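You operate a simulated robot arm through the tools that you are given. There is no shell and no other tool. Be economical: measure what you need, move in short steps, check, and stop when the job is done.

The job below is to be done with a simulated two-armed robot. You get a single attempt, and the scene is never put back.

Task
Push the coffee mill's drawer shut, holding the mill. Wipe the green tray and stand the mill on it.
Fine: use the blue cloth and put it back. Set down upright: coffee mill. What is to be rubbed or washed off counts as gone when no trace of it is left.

Only the result counts: the job must be done as asked and must still hold three seconds after the hand-in. Knocking over, shifting, dropping, spilling or breaking anything else fails it. Flat cloth is picked up by pressing the open fingertips on it (5 to 10 N) and closing them slowly along it; thin cloth reads only 2 to 8 mm in the jaws.

Robot
Two 7-joint arms with fingered hands on one trunk, on a base that drives. Base frame: it is fixed to the floor where the robot stands at the start and does not move with it; the origin is under the middle of the robot, x ahead of it, y to its left, z up. Units: m, rad, N and s.
The left shoulder is at the start at [0.038, 0.187, 1.293], the right one opposite. With the tool pointing down near the work surface each hand reaches from about 0.1 to 0.7 m from the robot's upright axis, wherever it stands, measured 20 degrees to its own side. Places, roughly: coffee mill drawer [0.5, 0.1, 0.8]; tray [0.6, -0.3, 0.8]. Payload 3.6 kg a hand.
The tool frame of a hand sits at the grasp point between the pads (the TCP): z along the fingers, y along the line on which they close. The tips reach 0.026 m beyond it. The gripper opens to 0.088 m. The gripper's body begins 0.03 m behind the TCP. The gripper is a hand of 3 fingers: y runs from the thumb to the fingers, the wrist lies at [-0.017, -0.098, -0.164] in the tool frame, and closing takes about 1.5 s.
Orientation is that of the tool frame in the base frame, as [roll, pitch, yaw] about the fixed x, y, z axes, in that order (R = Rz(yaw) Ry(pitch) Rx(roll)). With the fingers straight down and the wrist toward the robot, the tool's x, y and z point along [0, 1, 0], [1, 0, 0] and [0, 0, -1] of the base frame.

Tools
- The arms move only by the tool play_rows. It takes "left_moves", "right_moves" or both (then of equal length, played together; a hand with none holds still); each is one flat list of numbers, 7 for each row, row after row: the gripper command, from -1 (shut) to 1 (fully open), values between in proportion, then the shift along the tool's x, y, z in units of 150 mm (1.0 is 150 mm), then the turn, a rotation vector about the tool's x, y, z in units of 180 degrees (1.0 is 180 degrees). In form: [jaw, dx, dy, dz, rx, ry, rz, jaw, dx, dy, dz, rx, ry, rz, ...]. A call has 1 to 10 rows; each row is the pose to reach, as a shift and turn from the pose commanded when the call began, along the tool's axes at that moment. A call with a number of a shift or a turn outside -1 to 1 is refused whole. A row lasts 0.2 s, in which the tool goes at most 0.05 m and 0.15 rad; a call with a longer step from one row to the next is refused whole, and so is a gripper value outside its range. A pose out of reach is approached as far as the arm can. The call stops where the force on the tool passes 40 N (or 10 N more than at its start, if that is more) or the arm is blocked; 0.2 s more then pass. Each finger travels about 0.153 m/s and halts on what it meets, pressing with about 28 N; the grip force reading is that of the motor and also rises with nothing between the fingers. The clock runs only during rows and for 0.2 s after the last one: add rows that repeat a pose to give the fingers time. The reply holds the time, the measured pose of the TCP, the force on the tool along the base axes, the opening and the grip force, in the units named above and with some noise, with the torque about the TCP (base axes, N m) and any sound that the robot's microphone picked up.
- Cameras (640 x 400 px; columns grow to the right, rows downward): "scene" is now at [0.2252, -0.0237, 1.1918]; the picture's right is [-0.25, -0.97, 0.00], its down [-0.52, 0.14, -0.84] and it looks along [0.81, -0.21, -0.54] (base axes); focal length 214 px, centre (320, 200). "left" rides on the left gripper at [-0.056, -0.08, -0.102] in its tool frame; the picture's right is [-0.73, -0.32, 0.60], its down [0.62, -0.67, 0.41] and it looks along [0.27, 0.68, 0.69] (tool axes); focal length 247 px, centre (320, 200). "right" rides on the right gripper at [0.056, -0.08, -0.102] in its tool frame; the picture's right is [-0.73, 0.32, -0.60], its down [-0.62, -0.66, 0.41] and it looks along [-0.27, 0.68, 0.69] (tool axes); focal length 247 px, centre (320, 200). There is no depth. A picture from a camera that has moved, and an enlarged one, comes with that camera's place and axes in the base frame and with its lens.
- capture(camera): a new picture of that camera. No time passes.
- move_column(by): slides the trunk up (or, below 0, down) by that many m; the arms and the scene camera ride with it, the base frame stays. It gives what a move gives, with no picture.
- roll_base(legs): drives the robot by 1 to 6 legs, each [ahead, left, turn to the left] in m, m and rad, along the robot's own axes; the way and the turn of a leg run together, so that a leg with both is an arc; at most 1.5 m and 3.142 rad a leg. The arms and the cameras ride along, it lands a little off, and it stops where it bumps. It gives what a move gives.
- set_grasp(shape, hand): the hand has 3 fingers and takes this shape, open, in about a second: jaw (thumb against the fingers, like two jaws); tri (thumb and two fingers); tip (a fingertip pinch); poke (one finger out to press); point (the index stretched); flat (the hand flat); cup (the hand cupped); fist (a fist). The gripper value then closes the fingers along that shape, each until it touches; the sizes above hold for jaw. It gives what a move gives, with no picture.
- turn_head(pan, tilt): turns the head with the scene camera to pan (to the left, within 1.047 rad either way) and tilt (down, from -0.506 to 1.204), counted from straight ahead of the robot. It gives what a move gives.
- close_up(camera, box): a new picture of the part [left, top, right, bottom] of that camera's present view, enlarged. No time passes.
- hand_in(): hands the job in; it is judged then, once.

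Work in short steps. Places have to be worked out from the pictures, the camera data and where the tool is seen: move nearer, look again, correct. Check each grasp and each placing, and mend what went wrong. You have 120 turns and 100 pictures in all, those below and enlarged ones among them. Open the grippers and draw the arms clear of the work before you hand the job in, unless the task says otherwise; then end with one line.

The tools are called after "Call:" by a JSON object that holds its "name" and its "arguments". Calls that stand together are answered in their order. play_rows: Moves the arms, as the interface text tells. Its arguments: {"type":"object","properties":{"left_moves":{"type":"array"},"right_moves":{"type":"array"}},"required":[]} The other tools are called the same way: move_column (by) slides the trunk up or down; set_grasp (shape, hand) gives the hand a shape; roll_base (legs) drives the base; turn_head (pan, tilt) turns the head that bears the scene camera; capture (camera) takes a picture; close_up (camera, box) takes an enlarged picture of a part of a camera's view; hand_in () hands the job in.

At the start:

```text
clock: 0.0
left_tcp_pos: [0.4728, 0.0427, 1.1173]
left_tcp_rot: [3.14, 0.0, 1.571]
left_contact_force: [0.3, -0.4, -0.2]
left_moment: [-0.02, 0.0, 0.03]
left_gripper_width: 0.0875
left_grasp_force: 0.0
left_shape: jaw
right_tcp_pos: [0.4403, -0.3819, 1.0401]
right_tcp_rot: [-3.141, -0.001, 1.57]
right_contact_force: [0.0, 0.3, 0.3]
right_moment: [0.01, -0.01, 0.01]
right_gripper_width: 0.0876
right_grasp_force: 0.1
right_shape: jaw
trunk travel left (down, up): [-0.436, 0.322]
robot x, y, heading: [0.001, -0.0008, -0.001]
head pan, tilt: [-0.253, 0.571]
```

scene: 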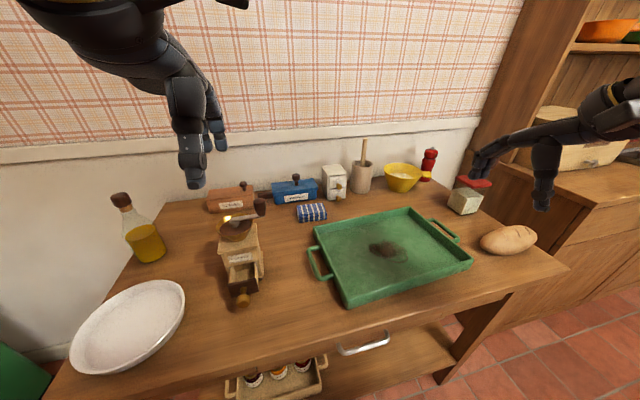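
right: 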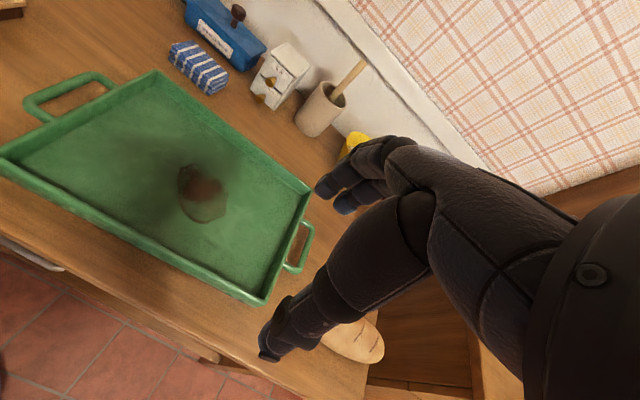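
left: 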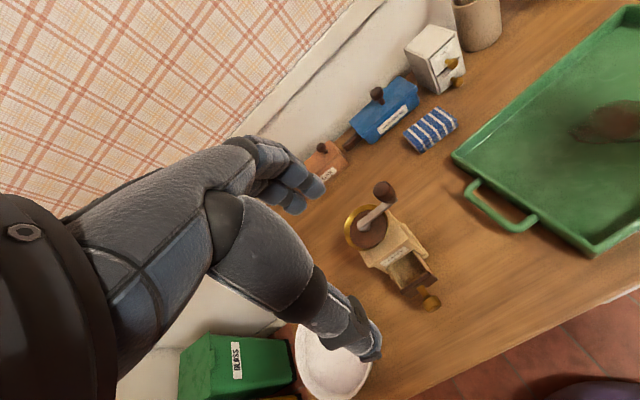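

I'll look closer at the mill, the cloth and the tray first.

Call:
{"name": "close_up", "arguments": {"camera": "scene", "box": [180, 170, 340, 320]}}

Call:
{"name": "close_up", "arguments": {"camera": "left", "box": [300, 80, 480, 330]}}

Call:
{"name": "close_up", "arguments": {"camera": "scene", "box": [290, 190, 490, 315]}}

```text
2.67 times, centred on (260, 245) of scene
camera zoom: at [0.2252, -0.0237, 1.1918], right [-0.25, -0.97, 0.0], down [-0.52, 0.14, -0.84], along [0.81, -0.21, -0.54], focal length 572 px, centre (480, 80)
```

zoom: 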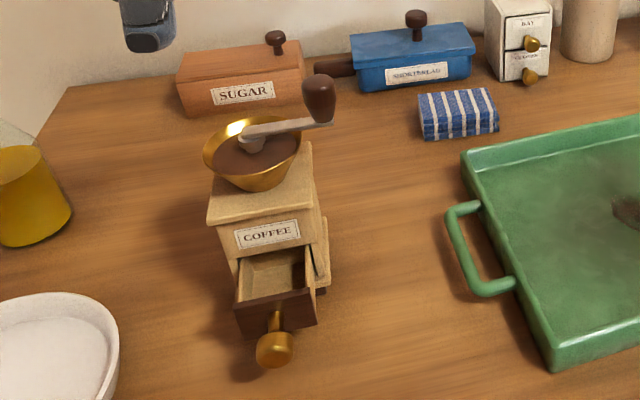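

```text
1.60 times, centred on (390, 205) of left
camera zoom: at [0.3943, -0.0123, 1.2202], right [-0.32, -0.73, -0.6], down [-0.67, 0.62, -0.41], along [0.68, 0.27, -0.69], focal length 395 px, centre (208, 192)
```

zoom: 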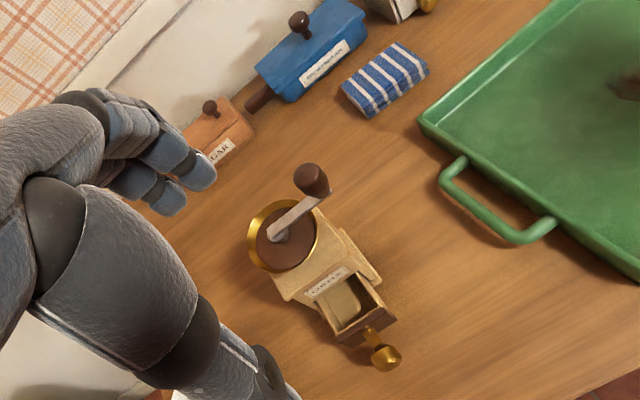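

```text
3.20 times, centred on (390, 252) of scene
camera zoom: at [0.2252, -0.0237, 1.1918], right [-0.25, -0.97, 0.0], down [-0.52, 0.14, -0.84], along [0.81, -0.21, -0.54], focal length 686 px, centre (96, 32)
```

zoom: 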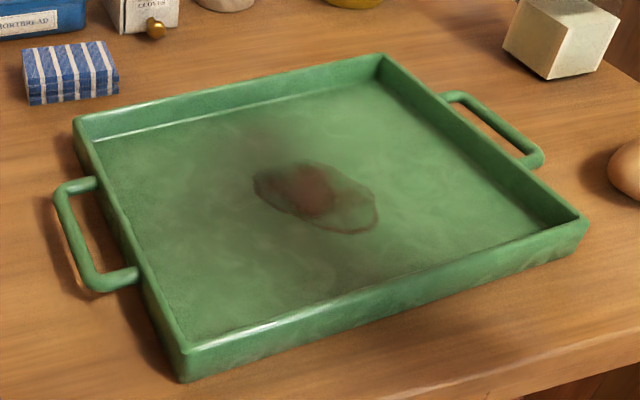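

The cloth looks to be a folded pad about at (0.76,-0.135), out of reach from here. I drive ahead 0.1 m and look at it from the new position.

Call:
{"name": "roll_base", "arguments": {"legs": [[0.1, 0, 0]]}}

Call:
{"name": "turn_head", "arguments": {"pan": -0.1, "tilt": 0.8}}

Call:
{"name": "capture", "arguments": {"camera": "scene"}}

Call:
{"name": "capture", "arguments": {"camera": "left"}}

Call:
{"name": "capture", "arguments": {"camera": "right"}}

```text
clock: 1.2
left_tcp_pos: [0.5786, 0.0429, 1.1167]
left_tcp_rot: [-3.139, 0.0, 1.571]
left_contact_force: [0.5, 0.7, 0.0]
left_moment: [-0.04, 0.01, -0.01]
left_gripper_width: 0.0878
left_grasp_force: 0.0
left_shape: jaw
right_tcp_pos: [0.5434, -0.3815, 1.0385]
right_tcp_rot: [-3.14, -0.002, 1.572]
right_contact_force: [0.6, 0.0, -0.1]
right_moment: [-0.02, -0.01, 0.02]
right_gripper_width: 0.0878
right_grasp_force: 0.0
right_shape: jaw
trunk travel left (down, up): [-0.436, 0.322]
robot x, y, heading: [0.1029, 0.0004, 0.0]
head pan, tilt: [-0.253, 0.571]
```

```text
clock: 1.9
left_tcp_pos: [0.5762, 0.0426, 1.117]
left_tcp_rot: [3.14, 0.0, 1.57]
left_contact_force: [0.0, 0.4, -0.7]
left_moment: [-0.01, 0.0, 0.04]
left_gripper_width: 0.0877
left_grasp_force: 0.0
left_shape: jaw
right_tcp_pos: [0.5435, -0.383, 1.0393]
right_tcp_rot: [-3.141, 0.0, 1.571]
right_contact_force: [-0.4, 0.0, -0.2]
right_moment: [0.02, 0.0, -0.03]
right_gripper_width: 0.0877
right_grasp_force: 0.2
right_shape: jaw
trunk travel left (down, up): [-0.436, 0.322]
robot x, y, heading: [0.1035, -0.0017, 0.003]
head pan, tilt: [-0.099, 0.799]
```

```text
93 pictures are left
camera scene: at [0.3213, -0.0094, 1.1724], right [-0.1, -0.99, 0.0], down [-0.71, 0.07, -0.7], along [0.69, -0.07, -0.72], focal length 214 px, centre (320, 200)
```

scene: 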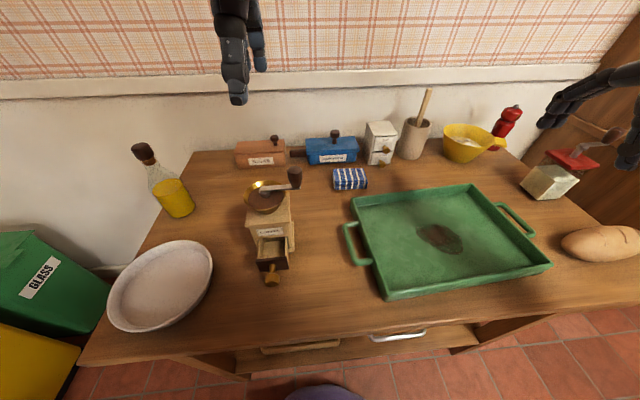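

```text
92 pictures are left
camera left: at [0.4965, -0.0122, 1.2203], right [-0.32, -0.73, -0.6], down [-0.67, 0.62, -0.41], along [0.68, 0.27, -0.69], focal length 247 px, centre (320, 200)
```

left: 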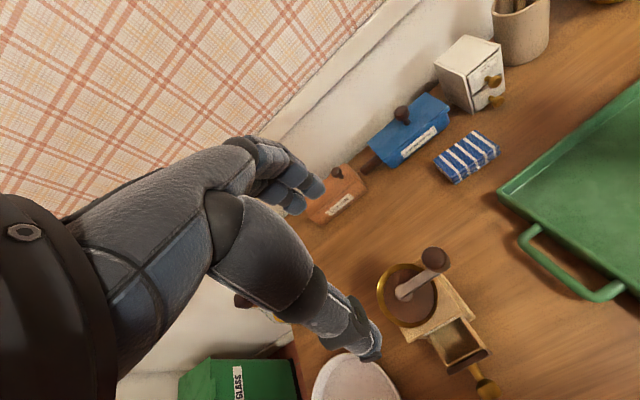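

```text
91 pictures are left
camera right: at [0.4636, -0.3269, 1.1417], right [0.32, -0.73, 0.6], down [-0.66, -0.62, -0.41], along [0.68, -0.27, -0.69], focal length 247 px, centre (320, 200)
```

right: 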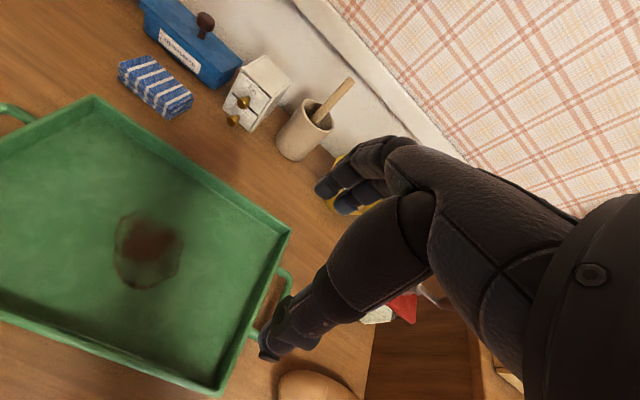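

Cloth centre estimated at (0.765,-0.134), 0.06 deep, 0.088 wide, ~25 mm thick. I move the right hand over toward it, high.

Call:
{"name": "play_rows", "arguments": {"right_moves": [1, 0.2, 0.2, 0, 0, 0, 0, 1, 0.4, 0.4, 0, 0, 0, 0, 1, 0.6, 0.6, 0, 0, 0, 0, 1, 0.8, 0.8, 0, 0, 0, 0, 1, 0.93, 0.9, 0, 0, 0, 0, 1, 0.93, 0.9, 0, 0, 0, 0]}}

Call:
{"name": "play_rows", "arguments": {"right_moves": [1, 0.22, 0.18, 0.1, 0, 0, 0, 1, 0.42, 0.35, 0.2, 0, 0, 0, 1, 0.6, 0.48, 0.35, 0, 0, 0, 1, 0.73, 0.56, 0.5, 0, 0, 0, 1, 0.73, 0.56, 0.7, 0, 0, 0, 1, 0.73, 0.56, 0.7, 0, 0, 0]}}

Call:
{"name": "capture", "arguments": {"camera": "right"}}

Call:
{"name": "capture", "arguments": {"camera": "scene"}}

```text
clock: 3.3
left_tcp_pos: [0.5768, 0.0422, 1.1165]
left_tcp_rot: [-3.141, -0.001, 1.573]
left_contact_force: [-0.8, -0.4, 0.0]
left_moment: [-0.04, -0.01, -0.03]
left_gripper_width: 0.0877
left_grasp_force: 0.0
left_shape: jaw
right_tcp_pos: [0.6771, -0.2436, 1.039]
right_tcp_rot: [-3.141, 0.001, 1.571]
right_contact_force: [-0.2, -1.2, -0.4]
right_moment: [-0.02, -0.03, 0.01]
right_gripper_width: 0.0875
right_grasp_force: 0.1
right_shape: jaw
trunk travel left (down, up): [-0.436, 0.322]
robot x, y, heading: [0.103, 0.0003, 0.003]
head pan, tilt: [-0.099, 0.799]
```

```text
clock: 4.7
left_tcp_pos: [0.5759, 0.0422, 1.1172]
left_tcp_rot: [3.141, -0.001, 1.572]
left_contact_force: [-0.4, 0.0, 0.2]
left_moment: [0.01, -0.02, 0.0]
left_gripper_width: 0.0877
left_grasp_force: 0.1
left_shape: jaw
right_tcp_pos: [0.7617, -0.1302, 0.9332]
right_tcp_rot: [-3.141, 0.001, 1.572]
right_contact_force: [-0.2, -0.3, -0.4]
right_moment: [-0.06, 0.01, 0.0]
right_gripper_width: 0.0878
right_grasp_force: 0.0
right_shape: jaw
trunk travel left (down, up): [-0.436, 0.322]
robot x, y, heading: [0.1045, -0.0003, -0.0]
head pan, tilt: [-0.099, 0.799]
```

```text
90 pictures are left
camera right: at [0.6834, -0.0754, 1.0361], right [0.32, -0.73, 0.6], down [-0.66, -0.62, -0.41], along [0.68, -0.27, -0.69], focal length 247 px, centre (320, 200)
```

right: 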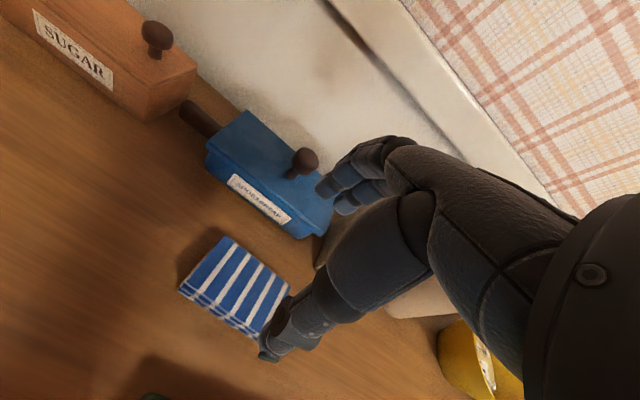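

```text
89 pictures are left
camera scene: at [0.3215, -0.0093, 1.1723], right [-0.1, -1.0, 0.0], down [-0.71, 0.07, -0.7], along [0.69, -0.07, -0.72], focal length 214 px, centre (320, 200)
```

scene: 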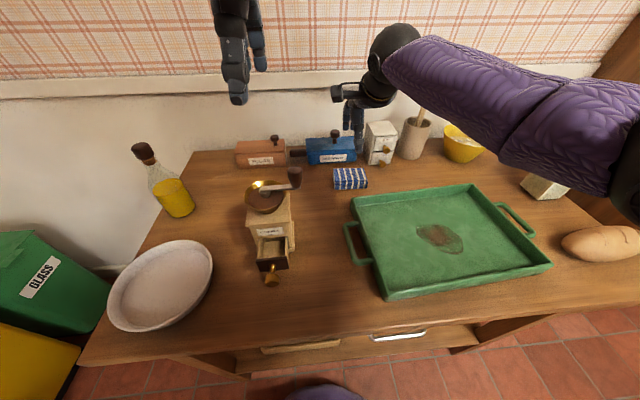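

Both cameras agree: cloth centre (0.763,-0.134). I lower the right hand so the tips stay ~8 mm above the table, then close.

Call:
{"name": "play_rows", "arguments": {"right_moves": [1, -0.025, 0.01, 0.2, 0, 0, 0, 1, -0.025, 0.01, 0.4, 0, 0, 0, 1, -0.025, 0.01, 0.6, 0, 0, 0, 1, -0.025, 0.01, 0.78, 0, 0, 0, 1, -0.025, 0.01, 0.78, 0, 0, 0]}}

Call:
{"name": "capture", "arguments": {"camera": "right"}}

Call:
{"name": "close_up", "arguments": {"camera": "scene", "box": [280, 100, 440, 220]}}

```text
clock: 5.9
left_tcp_pos: [0.5766, 0.0431, 1.1175]
left_tcp_rot: [-3.141, 0.001, 1.571]
left_contact_force: [-0.2, -0.1, 0.5]
left_moment: [0.03, 0.0, 0.0]
left_gripper_width: 0.0876
left_grasp_force: 0.2
left_shape: jaw
right_tcp_pos: [0.7483, -0.1386, 0.8235]
right_tcp_rot: [3.141, -0.002, 1.569]
right_contact_force: [0.7, -0.4, 0.5]
right_moment: [-0.02, 0.0, 0.02]
right_gripper_width: 0.0878
right_grasp_force: 0.1
right_shape: jaw
right hand out of reach, approached as far as the arm can: row 3, 4, 5
trunk travel left (down, up): [-0.436, 0.322]
robot x, y, heading: [0.1039, 0.0003, 0.0]
head pan, tilt: [-0.099, 0.799]
```

```text
88 pictures are left
camera right: at [0.6691, -0.0827, 0.9257], right [0.32, -0.73, 0.6], down [-0.66, -0.62, -0.41], along [0.68, -0.27, -0.69], focal length 247 px, centre (320, 200)
```

right: 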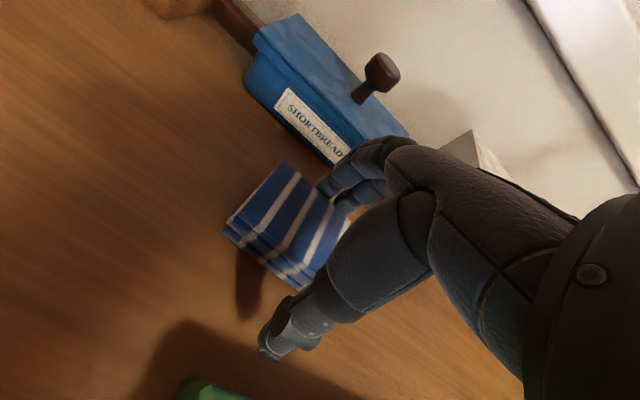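

```text
3.33 times, centred on (360, 160) of scene
camera zoom: at [0.3218, -0.0092, 1.1723], right [-0.1, -1.0, 0.0], down [-0.71, 0.07, -0.7], along [0.69, -0.07, -0.72], focal length 715 px, centre (187, 333)
```

zoom: 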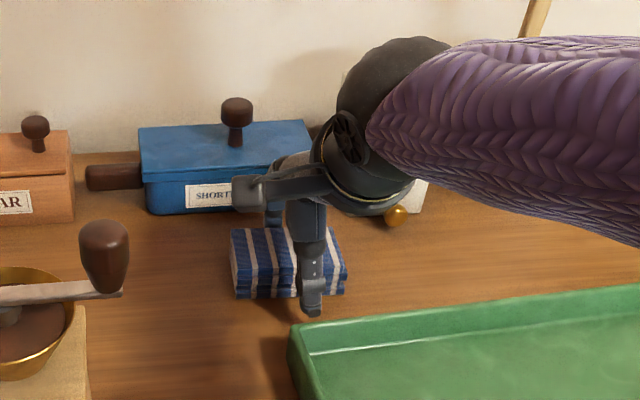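

The arm is at its limit here. I raise both hands and lower the trunk 0.1 m to gain reach.

Call:
{"name": "play_rows", "arguments": {"left_moves": [1, 0, 0, -0.2, 0, 0, 0, 1, 0, 0, -0.4, 0, 0, 0, 1, 0, 0, -0.6, 0, 0, 0, 1, 0, 0, -0.6, 0, 0, 0], "right_moves": [1, 0, 0, -0.2, 0, 0, 0, 1, 0, 0, -0.5, 0, 0, 0, 1, 0, 0, -0.8, 0, 0, 0, 1, 0, 0, -0.8, 0, 0, 0]}}

Call:
{"name": "move_column", "arguments": {"by": -0.1}}

Call:
{"name": "roll_base", "arguments": {"legs": [[0.04, 0, 0]]}}

```text
clock: 6.9
left_tcp_pos: [0.5758, 0.0418, 1.2065]
left_tcp_rot: [-3.141, 0.0, 1.573]
left_contact_force: [1.4, -0.7, 0.7]
left_moment: [-0.04, -0.01, 0.01]
left_gripper_width: 0.088
left_grasp_force: 0.1
left_shape: jaw
right_tcp_pos: [0.7486, -0.1383, 0.9454]
right_tcp_rot: [-3.14, 0.003, 1.572]
right_contact_force: [-0.5, 0.0, -0.2]
right_moment: [0.0, 0.01, 0.02]
right_gripper_width: 0.0877
right_grasp_force: 0.1
right_shape: jaw
trunk travel left (down, up): [-0.436, 0.322]
robot x, y, heading: [0.1028, -0.0006, 0.003]
head pan, tilt: [-0.099, 0.799]
```

```text
clock: 8.2
left_tcp_pos: [0.5754, 0.043, 1.1082]
left_tcp_rot: [-3.141, -0.001, 1.571]
left_contact_force: [0.4, 1.0, -0.8]
left_moment: [-0.03, -0.05, 0.0]
left_gripper_width: 0.088
left_grasp_force: 0.2
left_shape: jaw
right_tcp_pos: [0.7495, -0.1381, 0.8448]
right_tcp_rot: [-3.141, 0.002, 1.571]
right_contact_force: [-0.5, 0.5, 0.0]
right_moment: [0.03, 0.02, 0.0]
right_gripper_width: 0.0877
right_grasp_force: 0.0
right_shape: jaw
trunk travel left (down, up): [-0.336, 0.422]
robot x, y, heading: [0.1034, -0.0021, 0.001]
head pan, tilt: [-0.099, 0.799]
```

```text
clock: 9.1
left_tcp_pos: [0.6198, 0.0422, 1.1063]
left_tcp_rot: [-3.14, 0.001, 1.571]
left_contact_force: [-0.6, 0.6, 0.7]
left_moment: [0.01, 0.01, 0.02]
left_gripper_width: 0.0877
left_grasp_force: 0.1
left_shape: jaw
right_tcp_pos: [0.7914, -0.1374, 0.842]
right_tcp_rot: [-3.139, 0.0, 1.571]
right_contact_force: [0.1, 0.0, 0.3]
right_moment: [-0.03, 0.04, -0.01]
right_gripper_width: 0.0879
right_grasp_force: 0.2
right_shape: jaw
trunk travel left (down, up): [-0.336, 0.422]
robot x, y, heading: [0.1387, -0.0011, 0.003]
head pan, tilt: [-0.099, 0.799]
```

Now I shift back to x=0.763 and lower to z≈0.815.

Call:
{"name": "play_rows", "arguments": {"right_moves": [1, 0.02, -0.19, 0, 0, 0, 0, 1, 0.02, -0.19, 0, 0, 0, 0, 1, 0.02, -0.19, 0.19, 0, 0, 0, 1, 0.02, -0.19, 0.19, 0, 0, 0]}}

Call:
{"name": "capture", "arguments": {"camera": "right"}}

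```text
clock: 10.1
left_tcp_pos: [0.6157, 0.0431, 1.1074]
left_tcp_rot: [3.141, 0.0, 1.569]
left_contact_force: [-0.4, -0.2, 0.1]
left_moment: [0.02, -0.01, 0.02]
left_gripper_width: 0.0879
left_grasp_force: 0.1
left_shape: jaw
right_tcp_pos: [0.7603, -0.1355, 0.8152]
right_tcp_rot: [-3.141, -0.001, 1.573]
right_contact_force: [-0.2, 0.0, -0.1]
right_moment: [-0.02, 0.01, 0.0]
right_gripper_width: 0.0877
right_grasp_force: 0.1
right_shape: jaw
trunk travel left (down, up): [-0.336, 0.422]
robot x, y, heading: [0.1413, 0.0049, -0.0]
head pan, tilt: [-0.099, 0.799]
```

```text
86 pictures are left
camera right: at [0.6818, -0.0796, 0.9181], right [0.32, -0.73, 0.6], down [-0.66, -0.62, -0.41], along [0.68, -0.27, -0.69], focal length 247 px, centre (320, 200)
```

right: 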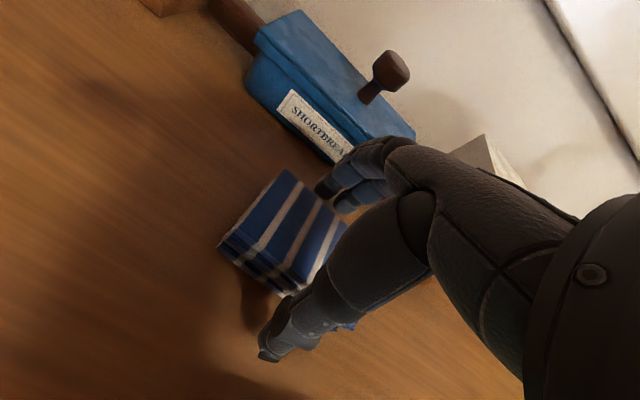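

The fingers straddle the cloth; I close.

Call:
{"name": "play_rows", "arguments": {"right_moves": [0.5, 0, 0, 0, 0, 0, 0, 0, 0, 0, 0, 0, 0, 0, -0.5, 0, 0, 0, 0, 0, 0, -1, 0, 0, 0, 0, 0, 0, -1, 0, 0, 0, 0, 0, 0, -1, 0, 0, 0, 0, 0, 0, -1, 0, 0, 0, 0, 0, 0, -1, 0, 0, 0, 0, 0, 0]}}

Call:
{"name": "capture", "arguments": {"camera": "right"}}

```text
clock: 11.9
left_tcp_pos: [0.6163, 0.0426, 1.1081]
left_tcp_rot: [3.141, 0.0, 1.569]
left_contact_force: [0.7, 0.5, 0.3]
left_moment: [0.0, 0.01, 0.02]
left_gripper_width: 0.0878
left_grasp_force: 0.1
left_shape: jaw
right_tcp_pos: [0.7611, -0.1346, 0.8159]
right_tcp_rot: [3.14, 0.001, 1.574]
right_contact_force: [0.0, 0.0, 0.1]
right_moment: [0.01, 0.0, -0.04]
right_gripper_width: 0.0476
right_grasp_force: 28.2
right_shape: jaw
trunk travel left (down, up): [-0.336, 0.422]
robot x, y, heading: [0.1507, 0.0025, -0.005]
head pan, tilt: [-0.099, 0.799]
```

```text
85 pictures are left
camera right: at [0.6819, -0.0797, 0.9181], right [0.32, -0.73, 0.6], down [-0.66, -0.62, -0.41], along [0.68, -0.27, -0.69], focal length 247 px, centre (320, 200)
```

right: 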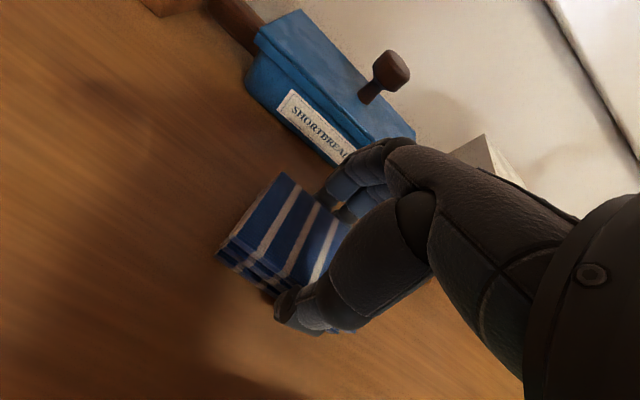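

Gripped at 47.6 mm. I lift straight up.

Call:
{"name": "play_rows", "arguments": {"right_moves": [-1, 0, 0, -0.2, 0, 0, 0, -1, 0, 0, -0.4, 0, 0, 0, -1, 0, 0, -0.6, 0, 0, 0, -1, 0, 0, -0.6, 0, 0, 0]}}

Call:
{"name": "capture", "arguments": {"camera": "scene"}}

Call:
{"name": "capture", "arguments": {"camera": "right"}}

```text
clock: 12.9
left_tcp_pos: [0.6173, 0.0425, 1.1071]
left_tcp_rot: [3.14, -0.001, 1.57]
left_contact_force: [0.1, -0.1, -0.3]
left_moment: [-0.01, -0.03, 0.0]
left_gripper_width: 0.0876
left_grasp_force: 0.0
left_shape: jaw
right_tcp_pos: [0.7598, -0.1357, 0.9045]
right_tcp_rot: [-3.14, 0.0, 1.573]
right_contact_force: [0.0, 0.2, -0.2]
right_moment: [0.0, -0.03, -0.02]
right_gripper_width: 0.0477
right_grasp_force: 27.7
right_shape: jaw
trunk travel left (down, up): [-0.336, 0.422]
robot x, y, heading: [0.1439, -0.0049, 0.004]
head pan, tilt: [-0.099, 0.799]
```

```text
84 pictures are left
camera scene: at [0.3735, -0.0092, 1.0656], right [-0.1, -1.0, 0.0], down [-0.71, 0.07, -0.7], along [0.69, -0.07, -0.72], focal length 214 px, centre (320, 200)
```

scene: 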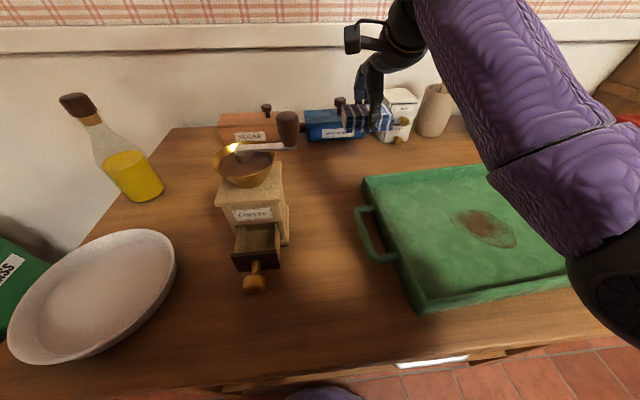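

```text
83 pictures are left
camera right: at [0.6814, -0.0798, 1.0065], right [0.32, -0.73, 0.6], down [-0.67, -0.62, -0.41], along [0.67, -0.27, -0.69], focal length 247 px, centre (320, 200)
```

right: 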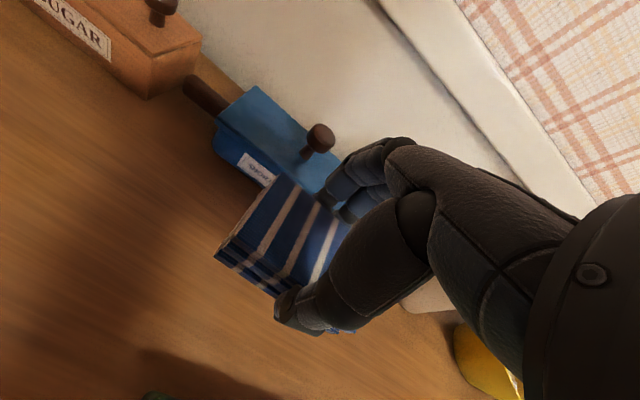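

Cloth is held as a firm pad. Stain at about (0.557,-0.293). I move above the tray's upper-middle part, then lower to touch.

Call:
{"name": "play_rows", "arguments": {"right_moves": [-1, -0.2, -0.2, 0, 0, 0, 0, -1, -0.4, -0.4, 0, 0, 0, 0, -1, -0.6, -0.6, 0, 0, 0, 0, -1, -0.8, -0.8, 0, 0, 0, 0, -1, -0.98, -0.93, 0, 0, 0, 0, -1, -0.98, -0.93, 0.2, 0, 0, 0, -1, -0.98, -0.93, 0.4, 0, 0, 0, -1, -0.98, -0.93, 0.4, 0, 0, 0]}}

Call:
{"name": "capture", "arguments": {"camera": "right"}}

Call:
{"name": "capture", "arguments": {"camera": "scene"}}

```text
clock: 14.7
left_tcp_pos: [0.617, 0.0436, 1.1075]
left_tcp_rot: [3.14, -0.001, 1.571]
left_contact_force: [-0.1, 0.0, 0.5]
left_moment: [0.0, 0.0, -0.01]
left_gripper_width: 0.0877
left_grasp_force: 0.0
left_shape: jaw
right_tcp_pos: [0.6208, -0.2845, 0.8453]
right_tcp_rot: [-3.141, 0.0, 1.572]
right_contact_force: [-0.4, 0.1, -0.2]
right_moment: [0.02, 0.02, 0.01]
right_gripper_width: 0.0481
right_grasp_force: 28.2
right_shape: jaw
trunk travel left (down, up): [-0.336, 0.422]
robot x, y, heading: [0.1458, -0.0009, -0.007]
head pan, tilt: [-0.099, 0.799]
```

```text
82 pictures are left
camera right: at [0.5418, -0.2285, 0.9482], right [0.32, -0.73, 0.6], down [-0.66, -0.62, -0.41], along [0.68, -0.27, -0.69], focal length 247 px, centre (320, 200)
```

right: 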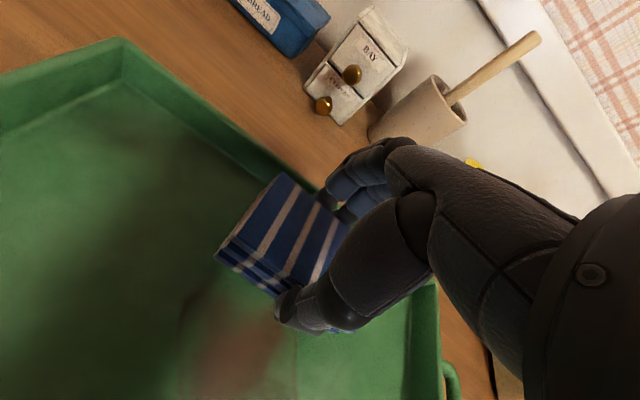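

```text
81 pictures are left
camera scene: at [0.3734, -0.0091, 1.0657], right [-0.1, -1.0, 0.0], down [-0.71, 0.07, -0.7], along [0.69, -0.07, -0.72], focal length 214 px, centre (320, 200)
```

scene: 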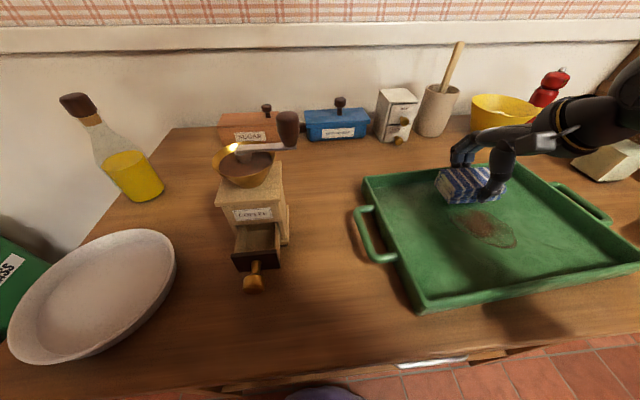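

Above the tray, clear of walls. I lower in small steps until contact.

Call:
{"name": "play_rows", "arguments": {"right_moves": [-1, 0, 0, 0.06, 0, 0, 0, -1, 0, 0, 0.12, 0, 0, 0, -1, 0, 0, 0.12, 0, 0, 0]}}

Call:
{"name": "play_rows", "arguments": {"right_moves": [-1, 0, 0, 0.02, 0, 0, 0, -1, 0, 0, 0.04, 0, 0, 0, -1, 0, 0, 0.04, 0, 0, 0]}}

```text
clock: 15.5
left_tcp_pos: [0.6161, 0.0434, 1.1078]
left_tcp_rot: [-3.139, 0.002, 1.57]
left_contact_force: [-0.2, -0.1, 0.6]
left_moment: [0.02, 0.03, -0.04]
left_gripper_width: 0.0877
left_grasp_force: 0.1
left_shape: jaw
right_tcp_pos: [0.6215, -0.2818, 0.8268]
right_tcp_rot: [-3.14, 0.001, 1.572]
right_contact_force: [0.8, 0.5, -1.3]
right_moment: [-0.02, 0.01, 0.02]
right_gripper_width: 0.0478
right_grasp_force: 28.2
right_shape: jaw
trunk travel left (down, up): [-0.336, 0.422]
robot x, y, heading: [0.1424, 0.0044, 0.006]
head pan, tilt: [-0.099, 0.799]
```

```text
clock: 16.3
left_tcp_pos: [0.6157, 0.0437, 1.1071]
left_tcp_rot: [-3.142, 0.0, 1.569]
left_contact_force: [0.4, -0.3, -0.5]
left_moment: [0.01, -0.01, 0.0]
left_gripper_width: 0.088
left_grasp_force: 0.0
left_shape: jaw
right_tcp_pos: [0.622, -0.2815, 0.822]
right_tcp_rot: [-3.142, -0.001, 1.574]
right_contact_force: [0.4, -0.2, 4.1]
right_moment: [0.0, 0.03, 0.0]
right_gripper_width: 0.0479
right_grasp_force: 28.2
right_shape: jaw
trunk travel left (down, up): [-0.336, 0.422]
robot x, y, heading: [0.1404, 0.0007, -0.003]
head pan, tilt: [-0.099, 0.799]
```

Contact at about 4 N. I wipe toward the robot over the stain with that light pressure.

Call:
{"name": "play_rows", "arguments": {"right_moves": [-1, 0, -0.1, 0.01, 0, 0, 0, -1, 0, -0.2, 0.01, 0, 0, 0, -1, 0, -0.3, 0.01, 0, 0, 0, -1, 0, -0.4, 0.01, 0, 0, 0, -1, 0, -0.5, 0.01, 0, 0, 0, -1, 0, -0.6, 0.01, 0, 0, 0, -1, 0, -0.7, 0.01, 0, 0, 0, -1, 0, -0.8, 0.01, 0, 0, 0]}}

Call:
{"name": "capture", "arguments": {"camera": "scene"}}

```text
clock: 18.1
left_tcp_pos: [0.6163, 0.0454, 1.1077]
left_tcp_rot: [-3.141, 0.002, 1.571]
left_contact_force: [1.1, -0.6, -0.5]
left_moment: [0.01, 0.01, 0.0]
left_gripper_width: 0.0878
left_grasp_force: 0.0
left_shape: jaw
right_tcp_pos: [0.504, -0.2809, 0.8211]
right_tcp_rot: [3.137, 0.002, 1.571]
right_contact_force: [10.3, 0.0, 20.0]
right_moment: [0.01, -0.18, 0.0]
right_gripper_width: 0.0478
right_grasp_force: 27.9
right_shape: jaw
trunk travel left (down, up): [-0.336, 0.422]
robot x, y, heading: [0.1416, 0.0025, -0.003]
head pan, tilt: [-0.099, 0.799]
```

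```text
80 pictures are left
camera scene: at [0.3732, -0.0085, 1.0658], right [-0.1, -1.0, 0.0], down [-0.71, 0.07, -0.7], along [0.69, -0.07, -0.72], focal length 214 px, centre (320, 200)
```

scene: 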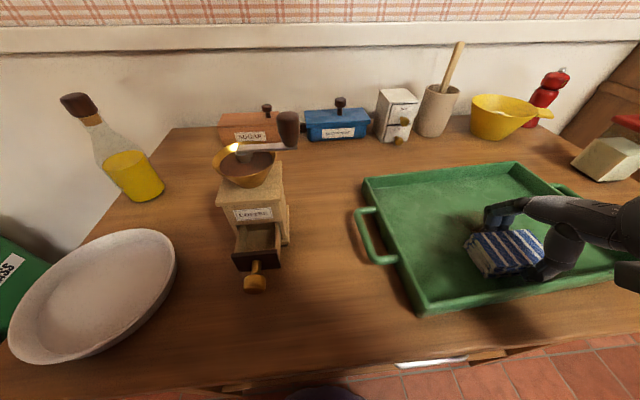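

20 N is more than needed; I ease off 1.5 mm, then shift right and wipe another lane outward.

Call:
{"name": "play_rows", "arguments": {"right_moves": [-1, -0.15, 0, -0.01, 0, 0, 0, -1, -0.3, 0, -0.01, 0, 0, 0, -1, -0.3, 0.13, -0.01, 0, 0, 0, -1, -0.3, 0.26, -0.01, 0, 0, 0, -1, -0.3, 0.4, -0.01, 0, 0, 0, -1, -0.3, 0.53, -0.01, 0, 0, 0, -1, -0.3, 0.66, -0.01, 0, 0, 0, -1, -0.3, 0.8, -0.01, 0, 0, 0, -1, -0.3, 0.93, -0.01, 0, 0, 0]}}

Call:
{"name": "capture", "arguments": {"camera": "scene"}}

```text
clock: 20.1
left_tcp_pos: [0.6171, 0.0433, 1.1074]
left_tcp_rot: [-3.141, 0.0, 1.571]
left_contact_force: [0.5, -0.2, -0.3]
left_moment: [-0.01, -0.01, -0.01]
left_gripper_width: 0.0879
left_grasp_force: 0.1
left_shape: jaw
right_tcp_pos: [0.6408, -0.3276, 0.8218]
right_tcp_rot: [3.141, 0.001, 1.573]
right_contact_force: [-3.7, -0.2, 3.7]
right_moment: [0.01, 0.1, 0.08]
right_gripper_width: 0.047
right_grasp_force: 28.3
right_shape: jaw
trunk travel left (down, up): [-0.336, 0.422]
robot x, y, heading: [0.1444, 0.0004, -0.001]
head pan, tilt: [-0.099, 0.799]
```

```text
79 pictures are left
camera scene: at [0.373, -0.009, 1.0658], right [-0.1, -1.0, 0.0], down [-0.71, 0.07, -0.7], along [0.69, -0.07, -0.72], focal length 214 px, centre (320, 200)
```

scene: 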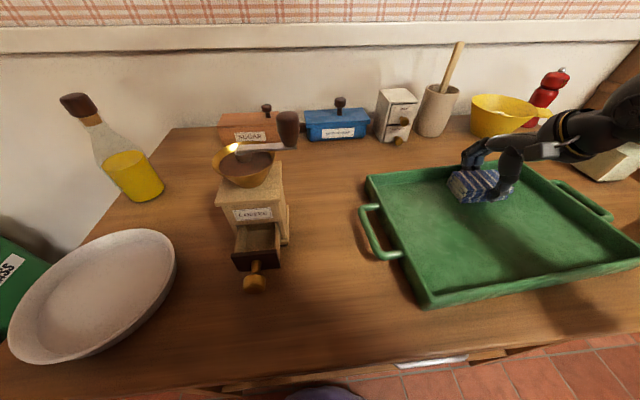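

The stain looks gone; tray moved a few mm, so I back away from the far wall (lift) and inspect closely.

Call:
{"name": "play_rows", "arguments": {"right_moves": [-1, 0, -0.1, -0.05, 0, 0, 0, -1, 0, -0.2, -0.3, 0, 0, 0, -1, -0.2, -0.2, -0.6, 0, 0, 0, -1, -0.4, -0.2, -0.8, 0, 0, 0, -1, -0.4, -0.2, -0.8, 0, 0, 0]}}

Call:
{"name": "close_up", "arguments": {"camera": "scene", "box": [350, 140, 640, 320]}}

Call:
{"name": "capture", "arguments": {"camera": "right"}}

```text
refused: row 3 steps farther than a row can; nothing moved
```

```text
2.21 times, centred on (495, 230) of scene
camera zoom: at [0.373, -0.009, 1.0658], right [-0.1, -1.0, 0.0], down [-0.71, 0.07, -0.7], along [0.69, -0.07, -0.72], focal length 473 px, centre (-66, 134)
```

zoom: 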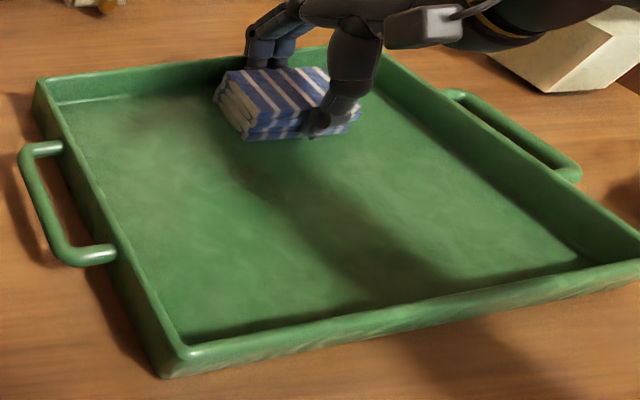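

```text
77 pictures are left
camera right: at [0.5618, -0.2723, 0.924], right [0.32, -0.73, 0.6], down [-0.66, -0.62, -0.41], along [0.68, -0.27, -0.69], focal length 247 px, centre (320, 200)
```

right: 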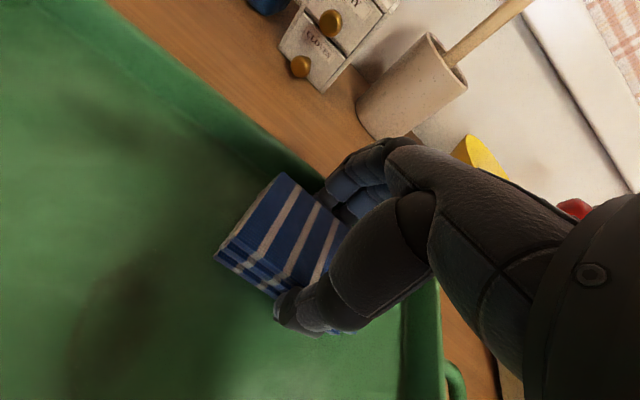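

Mostly clean, but shadows hide part. I lift the hand up and aside for an unshadowed look.

Call:
{"name": "play_rows", "arguments": {"right_moves": [-1, 0, -0.1, -0.05, 0, 0, 0, -1, 0, -0.2, -0.3, 0, 0, 0, -1, -0.2, -0.2, -0.5, 0, 0, 0, -1, -0.4, -0.2, -0.7, 0, 0, 0, -1, -0.7, -0.2, -0.8, 0, 0, 0, -1, -0.95, -0.2, -0.9, 0, 0, 0, -1, -0.95, -0.2, -0.9, 0, 0, 0]}}

Call:
{"name": "close_up", "arguments": {"camera": "scene", "box": [350, 140, 640, 320]}}

Call:
{"name": "capture", "arguments": {"camera": "right"}}

```text
clock: 21.7
left_tcp_pos: [0.6163, 0.0436, 1.1076]
left_tcp_rot: [3.142, -0.001, 1.572]
left_contact_force: [-0.1, 0.3, -0.2]
left_moment: [-0.01, 0.0, 0.02]
left_gripper_width: 0.0879
left_grasp_force: 0.1
left_shape: jaw
right_tcp_pos: [0.6124, -0.4718, 0.9564]
right_tcp_rot: [3.141, 0.001, 1.573]
right_contact_force: [-0.7, 0.6, -1.1]
right_moment: [0.01, 0.01, -0.05]
right_gripper_width: 0.0473
right_grasp_force: 28.7
right_shape: jaw
trunk travel left (down, up): [-0.336, 0.422]
robot x, y, heading: [0.1411, 0.0001, 0.0]
head pan, tilt: [-0.099, 0.799]
```

```text
2.21 times, centred on (495, 230) of scene
camera zoom: at [0.3734, -0.0091, 1.0657], right [-0.1, -1.0, 0.0], down [-0.71, 0.07, -0.7], along [0.69, -0.07, -0.72], focal length 473 px, centre (-66, 134)
```

zoom: 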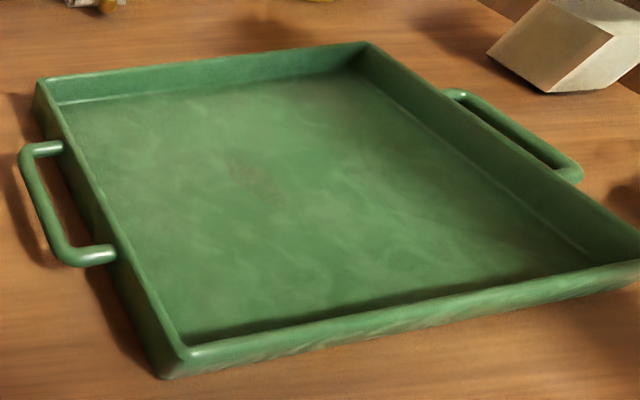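

```text
75 pictures are left
camera right: at [0.5336, -0.4161, 1.0587], right [0.32, -0.73, 0.6], down [-0.66, -0.62, -0.41], along [0.68, -0.27, -0.69], focal length 247 px, centre (320, 200)
```

right: 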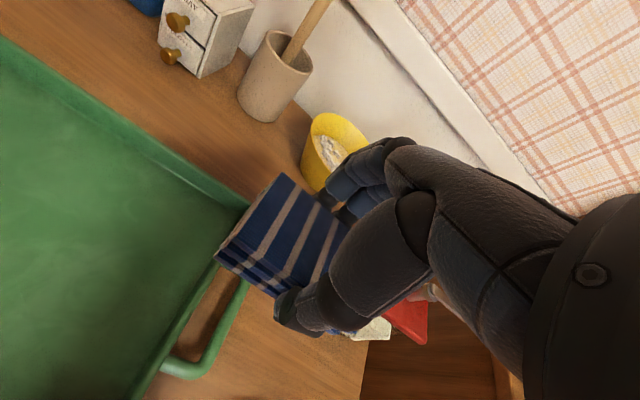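

A faint brown trace is left near (0.573,-0.267). I go back for more passes along y≈-0.25.

Call:
{"name": "play_rows", "arguments": {"right_moves": [-1, 0.3, 0, 0, 0, 0, 0, -1, 0.6, 0, 0, 0, 0, 0, -1, 0.9, 0, 0.1, 0, 0, 0, -1, 1, 0, 0.3, 0, 0, 0, -1, 1, 0, 0.3, 0, 0, 0]}}

Call:
{"name": "play_rows", "arguments": {"right_moves": [-1, 0.25, 0.03, 0, 0, 0, 0, -1, 0.48, 0.06, 0.2, 0, 0, 0, -1, 0.48, 0.06, 0.45, 0, 0, 0, -1, 0.48, 0.06, 0.54, 0, 0, 0, -1, 0.48, 0.06, 0.54, 0, 0, 0]}}

```text
clock: 22.9
left_tcp_pos: [0.6166, 0.0437, 1.1081]
left_tcp_rot: [-3.14, 0.0, 1.57]
left_contact_force: [0.5, -0.3, 0.3]
left_moment: [0.02, -0.02, 0.04]
left_gripper_width: 0.0876
left_grasp_force: 0.0
left_shape: jaw
right_tcp_pos: [0.6148, -0.3189, 0.9129]
right_tcp_rot: [3.141, 0.0, 1.572]
right_contact_force: [-0.6, -0.2, -1.0]
right_moment: [-0.01, -0.03, -0.01]
right_gripper_width: 0.0472
right_grasp_force: 28.6
right_shape: jaw
trunk travel left (down, up): [-0.336, 0.422]
robot x, y, heading: [0.1434, 0.0039, -0.006]
head pan, tilt: [-0.099, 0.799]
```

```text
clock: 24.1
left_tcp_pos: [0.6157, 0.0432, 1.1078]
left_tcp_rot: [3.141, 0.0, 1.571]
left_contact_force: [-0.1, -0.8, 0.0]
left_moment: [0.03, -0.02, 0.0]
left_gripper_width: 0.0877
left_grasp_force: 0.1
left_shape: jaw
right_tcp_pos: [0.6215, -0.248, 0.8302]
right_tcp_rot: [3.141, 0.0, 1.573]
right_contact_force: [0.0, 0.6, -0.8]
right_moment: [0.04, 0.02, 0.01]
right_gripper_width: 0.0469
right_grasp_force: 27.5
right_shape: jaw
trunk travel left (down, up): [-0.336, 0.422]
robot x, y, heading: [0.1454, -0.0016, -0.0]
head pan, tilt: [-0.099, 0.799]
```

Now lower ~9.5 mm and stroke toward the robot.

Call:
{"name": "play_rows", "arguments": {"right_moves": [-1, 0, 0, 0.03, 0, 0, 0, -1, 0, 0, 0.06, 0, 0, 0, -1, 0, -0.12, 0.062, 0, 0, 0, -1, 0, -0.24, 0.062, 0, 0, 0, -1, 0, -0.36, 0.062, 0, 0, 0, -1, 0, -0.48, 0.062, 0, 0, 0, -1, 0, -0.6, 0.062, 0, 0, 0, -1, 0, -0.7, 0.062, 0, 0, 0]}}

```text
clock: 25.9
left_tcp_pos: [0.6156, 0.0445, 1.108]
left_tcp_rot: [-3.141, 0.0, 1.569]
left_contact_force: [-0.3, -0.1, 0.1]
left_moment: [0.0, -0.03, 0.03]
left_gripper_width: 0.0878
left_grasp_force: 0.0
left_shape: jaw
right_tcp_pos: [0.5158, -0.2468, 0.8212]
right_tcp_rot: [3.14, -0.001, 1.573]
right_contact_force: [3.6, 0.1, 7.8]
right_moment: [0.01, -0.01, 0.02]
right_gripper_width: 0.0471
right_grasp_force: 28.0
right_shape: jaw
trunk travel left (down, up): [-0.336, 0.422]
robot x, y, heading: [0.141, -0.0011, 0.003]
head pan, tilt: [-0.099, 0.799]
```

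Good pressure (8 N). I stroke back out along y≈-0.27, then in along y≈-0.22.

Call:
{"name": "play_rows", "arguments": {"right_moves": [-1, -0.14, 0.05, 0, 0, 0, 0, -1, -0.14, 0.17, 0, 0, 0, 0, -1, -0.14, 0.29, 0, 0, 0, 0, -1, -0.14, 0.41, 0, 0, 0, 0, -1, -0.14, 0.53, 0, 0, 0, 0, -1, -0.14, 0.65, 0, 0, 0, 0, -1, 0.02, 0.65, 0, 0, 0, 0, -1, 0.18, 0.65, 0, 0, 0, 0]}}

Call:
{"name": "play_rows", "arguments": {"right_moves": [-1, 0, -0.12, 0, 0, 0, 0, -1, 0, -0.24, 0, 0, 0, 0, -1, 0, -0.36, 0, 0, 0, 0, -1, 0, -0.48, 0, 0, 0, 0, -1, 0, -0.6, 0, 0, 0, 0, -1, -0.15, -0.6, 0, 0, 0, 0, -1, -0.3, -0.6, 0, 0, 0, 0, -1, -0.45, -0.6, 0, 0, 0, 0, -1, -0.6, -0.6, 0, 0, 0, 0]}}

Call:
{"name": "play_rows", "arguments": {"right_moves": [-1, 0, 0.12, 0, 0, 0, 0, -1, 0, 0.24, 0, 0, 0, 0, -1, 0, 0.36, 0, 0, 0, 0, -1, 0, 0.48, 0, 0, 0, 0, -1, 0, 0.6, 0, 0, 0, 0, -1, 0, 0.6, -0.2, 0, 0, 0, -1, -0.2, 0.6, -0.4, 0, 0, 0, -1, -0.5, 0.6, -0.5, 0, 0, 0, -1, -0.75, 0.6, -0.6, 0, 0, 0]}}

Call:
{"name": "close_up", "arguments": {"camera": "scene", "box": [350, 140, 640, 320]}}

```text
clock: 27.7
left_tcp_pos: [0.6162, 0.0441, 1.1072]
left_tcp_rot: [3.141, -0.001, 1.571]
left_contact_force: [0.5, -0.7, 0.3]
left_moment: [0.0, 0.01, 0.0]
left_gripper_width: 0.0878
left_grasp_force: 0.1
left_shape: jaw
right_tcp_pos: [0.6127, -0.2202, 0.8202]
right_tcp_rot: [3.141, 0.002, 1.572]
right_contact_force: [-0.5, -3.9, 9.1]
right_moment: [-0.04, 0.04, 0.03]
right_gripper_width: 0.0469
right_grasp_force: 28.4
right_shape: jaw
trunk travel left (down, up): [-0.336, 0.422]
robot x, y, heading: [0.1451, 0.0012, -0.002]
head pan, tilt: [-0.099, 0.799]
```

```text
clock: 29.7
left_tcp_pos: [0.6166, 0.0438, 1.1075]
left_tcp_rot: [-3.141, 0.0, 1.571]
left_contact_force: [0.0, -0.9, 0.2]
left_moment: [0.02, 0.01, -0.05]
left_gripper_width: 0.0878
left_grasp_force: 0.0
left_shape: jaw
right_tcp_pos: [0.5221, -0.3108, 0.822]
right_tcp_rot: [-3.141, 0.001, 1.572]
right_contact_force: [0.1, 1.8, 7.0]
right_moment: [0.06, 0.06, 0.0]
right_gripper_width: 0.0471
right_grasp_force: 27.7
right_shape: jaw
trunk travel left (down, up): [-0.336, 0.422]
robot x, y, heading: [0.1449, 0.0012, -0.002]
head pan, tilt: [-0.099, 0.799]
```

```text
clock: 31.7
left_tcp_pos: [0.6167, 0.0428, 1.1073]
left_tcp_rot: [3.141, 0.002, 1.571]
left_contact_force: [1.0, 0.0, -0.2]
left_moment: [0.02, -0.02, 0.03]
left_gripper_width: 0.0877
left_grasp_force: 0.1
left_shape: jaw
right_tcp_pos: [0.6121, -0.4252, 0.9102]
right_tcp_rot: [-3.141, 0.001, 1.573]
right_contact_force: [0.6, -0.2, -0.1]
right_moment: [0.0, 0.0, 0.03]
right_gripper_width: 0.0468
right_grasp_force: 27.6
right_shape: jaw
trunk travel left (down, up): [-0.336, 0.422]
robot x, y, heading: [0.1436, -0.0006, -0.003]
head pan, tilt: [-0.099, 0.799]
```

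```text
2.21 times, centred on (495, 230) of scene
camera zoom: at [0.3734, -0.0095, 1.0657], right [-0.1, -1.0, 0.0], down [-0.71, 0.07, -0.7], along [0.69, -0.07, -0.72], focal length 473 px, centre (-66, 134)
```

zoom: 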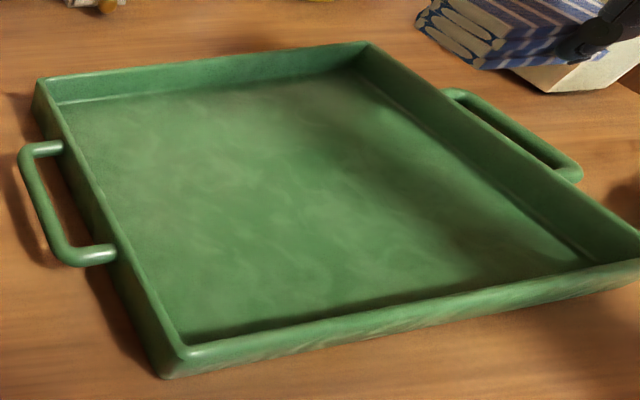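

The trace appears gone; I check finer detail in two enlarged views.

Call:
{"name": "close_up", "arguments": {"camera": "scene", "box": [420, 170, 560, 260]}}

Call:
{"name": "capture", "arguments": {"camera": "right"}}

Call:
{"name": "capture", "arguments": {"camera": "left"}}

```text
4.44 times, centred on (490, 215) of scene
camera zoom: at [0.3734, -0.0095, 1.0657], right [-0.1, -1.0, 0.0], down [-0.71, 0.07, -0.7], along [0.69, -0.07, -0.72], focal length 953 px, centre (-436, 133)
```

zoom: 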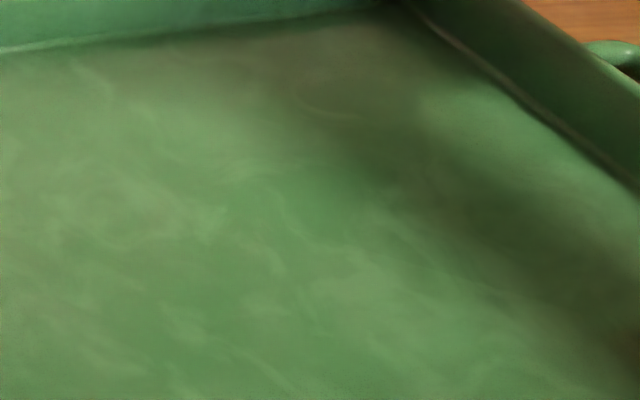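

```text
72 pictures are left
camera right: at [0.5328, -0.3702, 1.0123], right [0.32, -0.73, 0.6], down [-0.66, -0.62, -0.41], along [0.68, -0.27, -0.69], focal length 247 px, centre (320, 200)
```

right: 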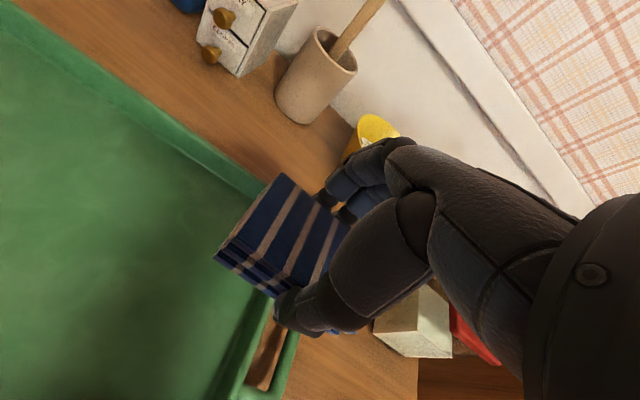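

```text
71 pictures are left
camera left: at [0.5368, -0.0122, 1.2102], right [-0.32, -0.73, -0.6], down [-0.67, 0.62, -0.41], along [0.68, 0.27, -0.69], focal length 247 px, centre (320, 200)
```

left: 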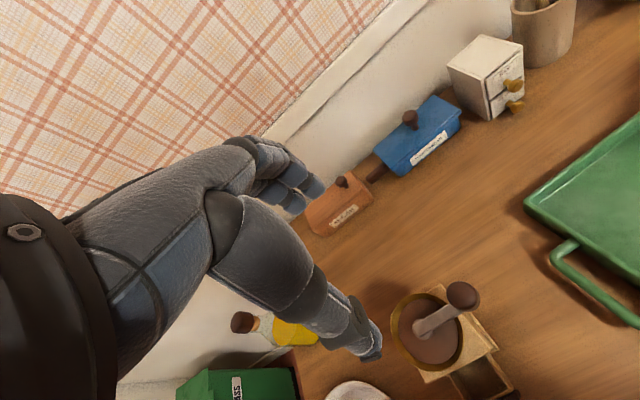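

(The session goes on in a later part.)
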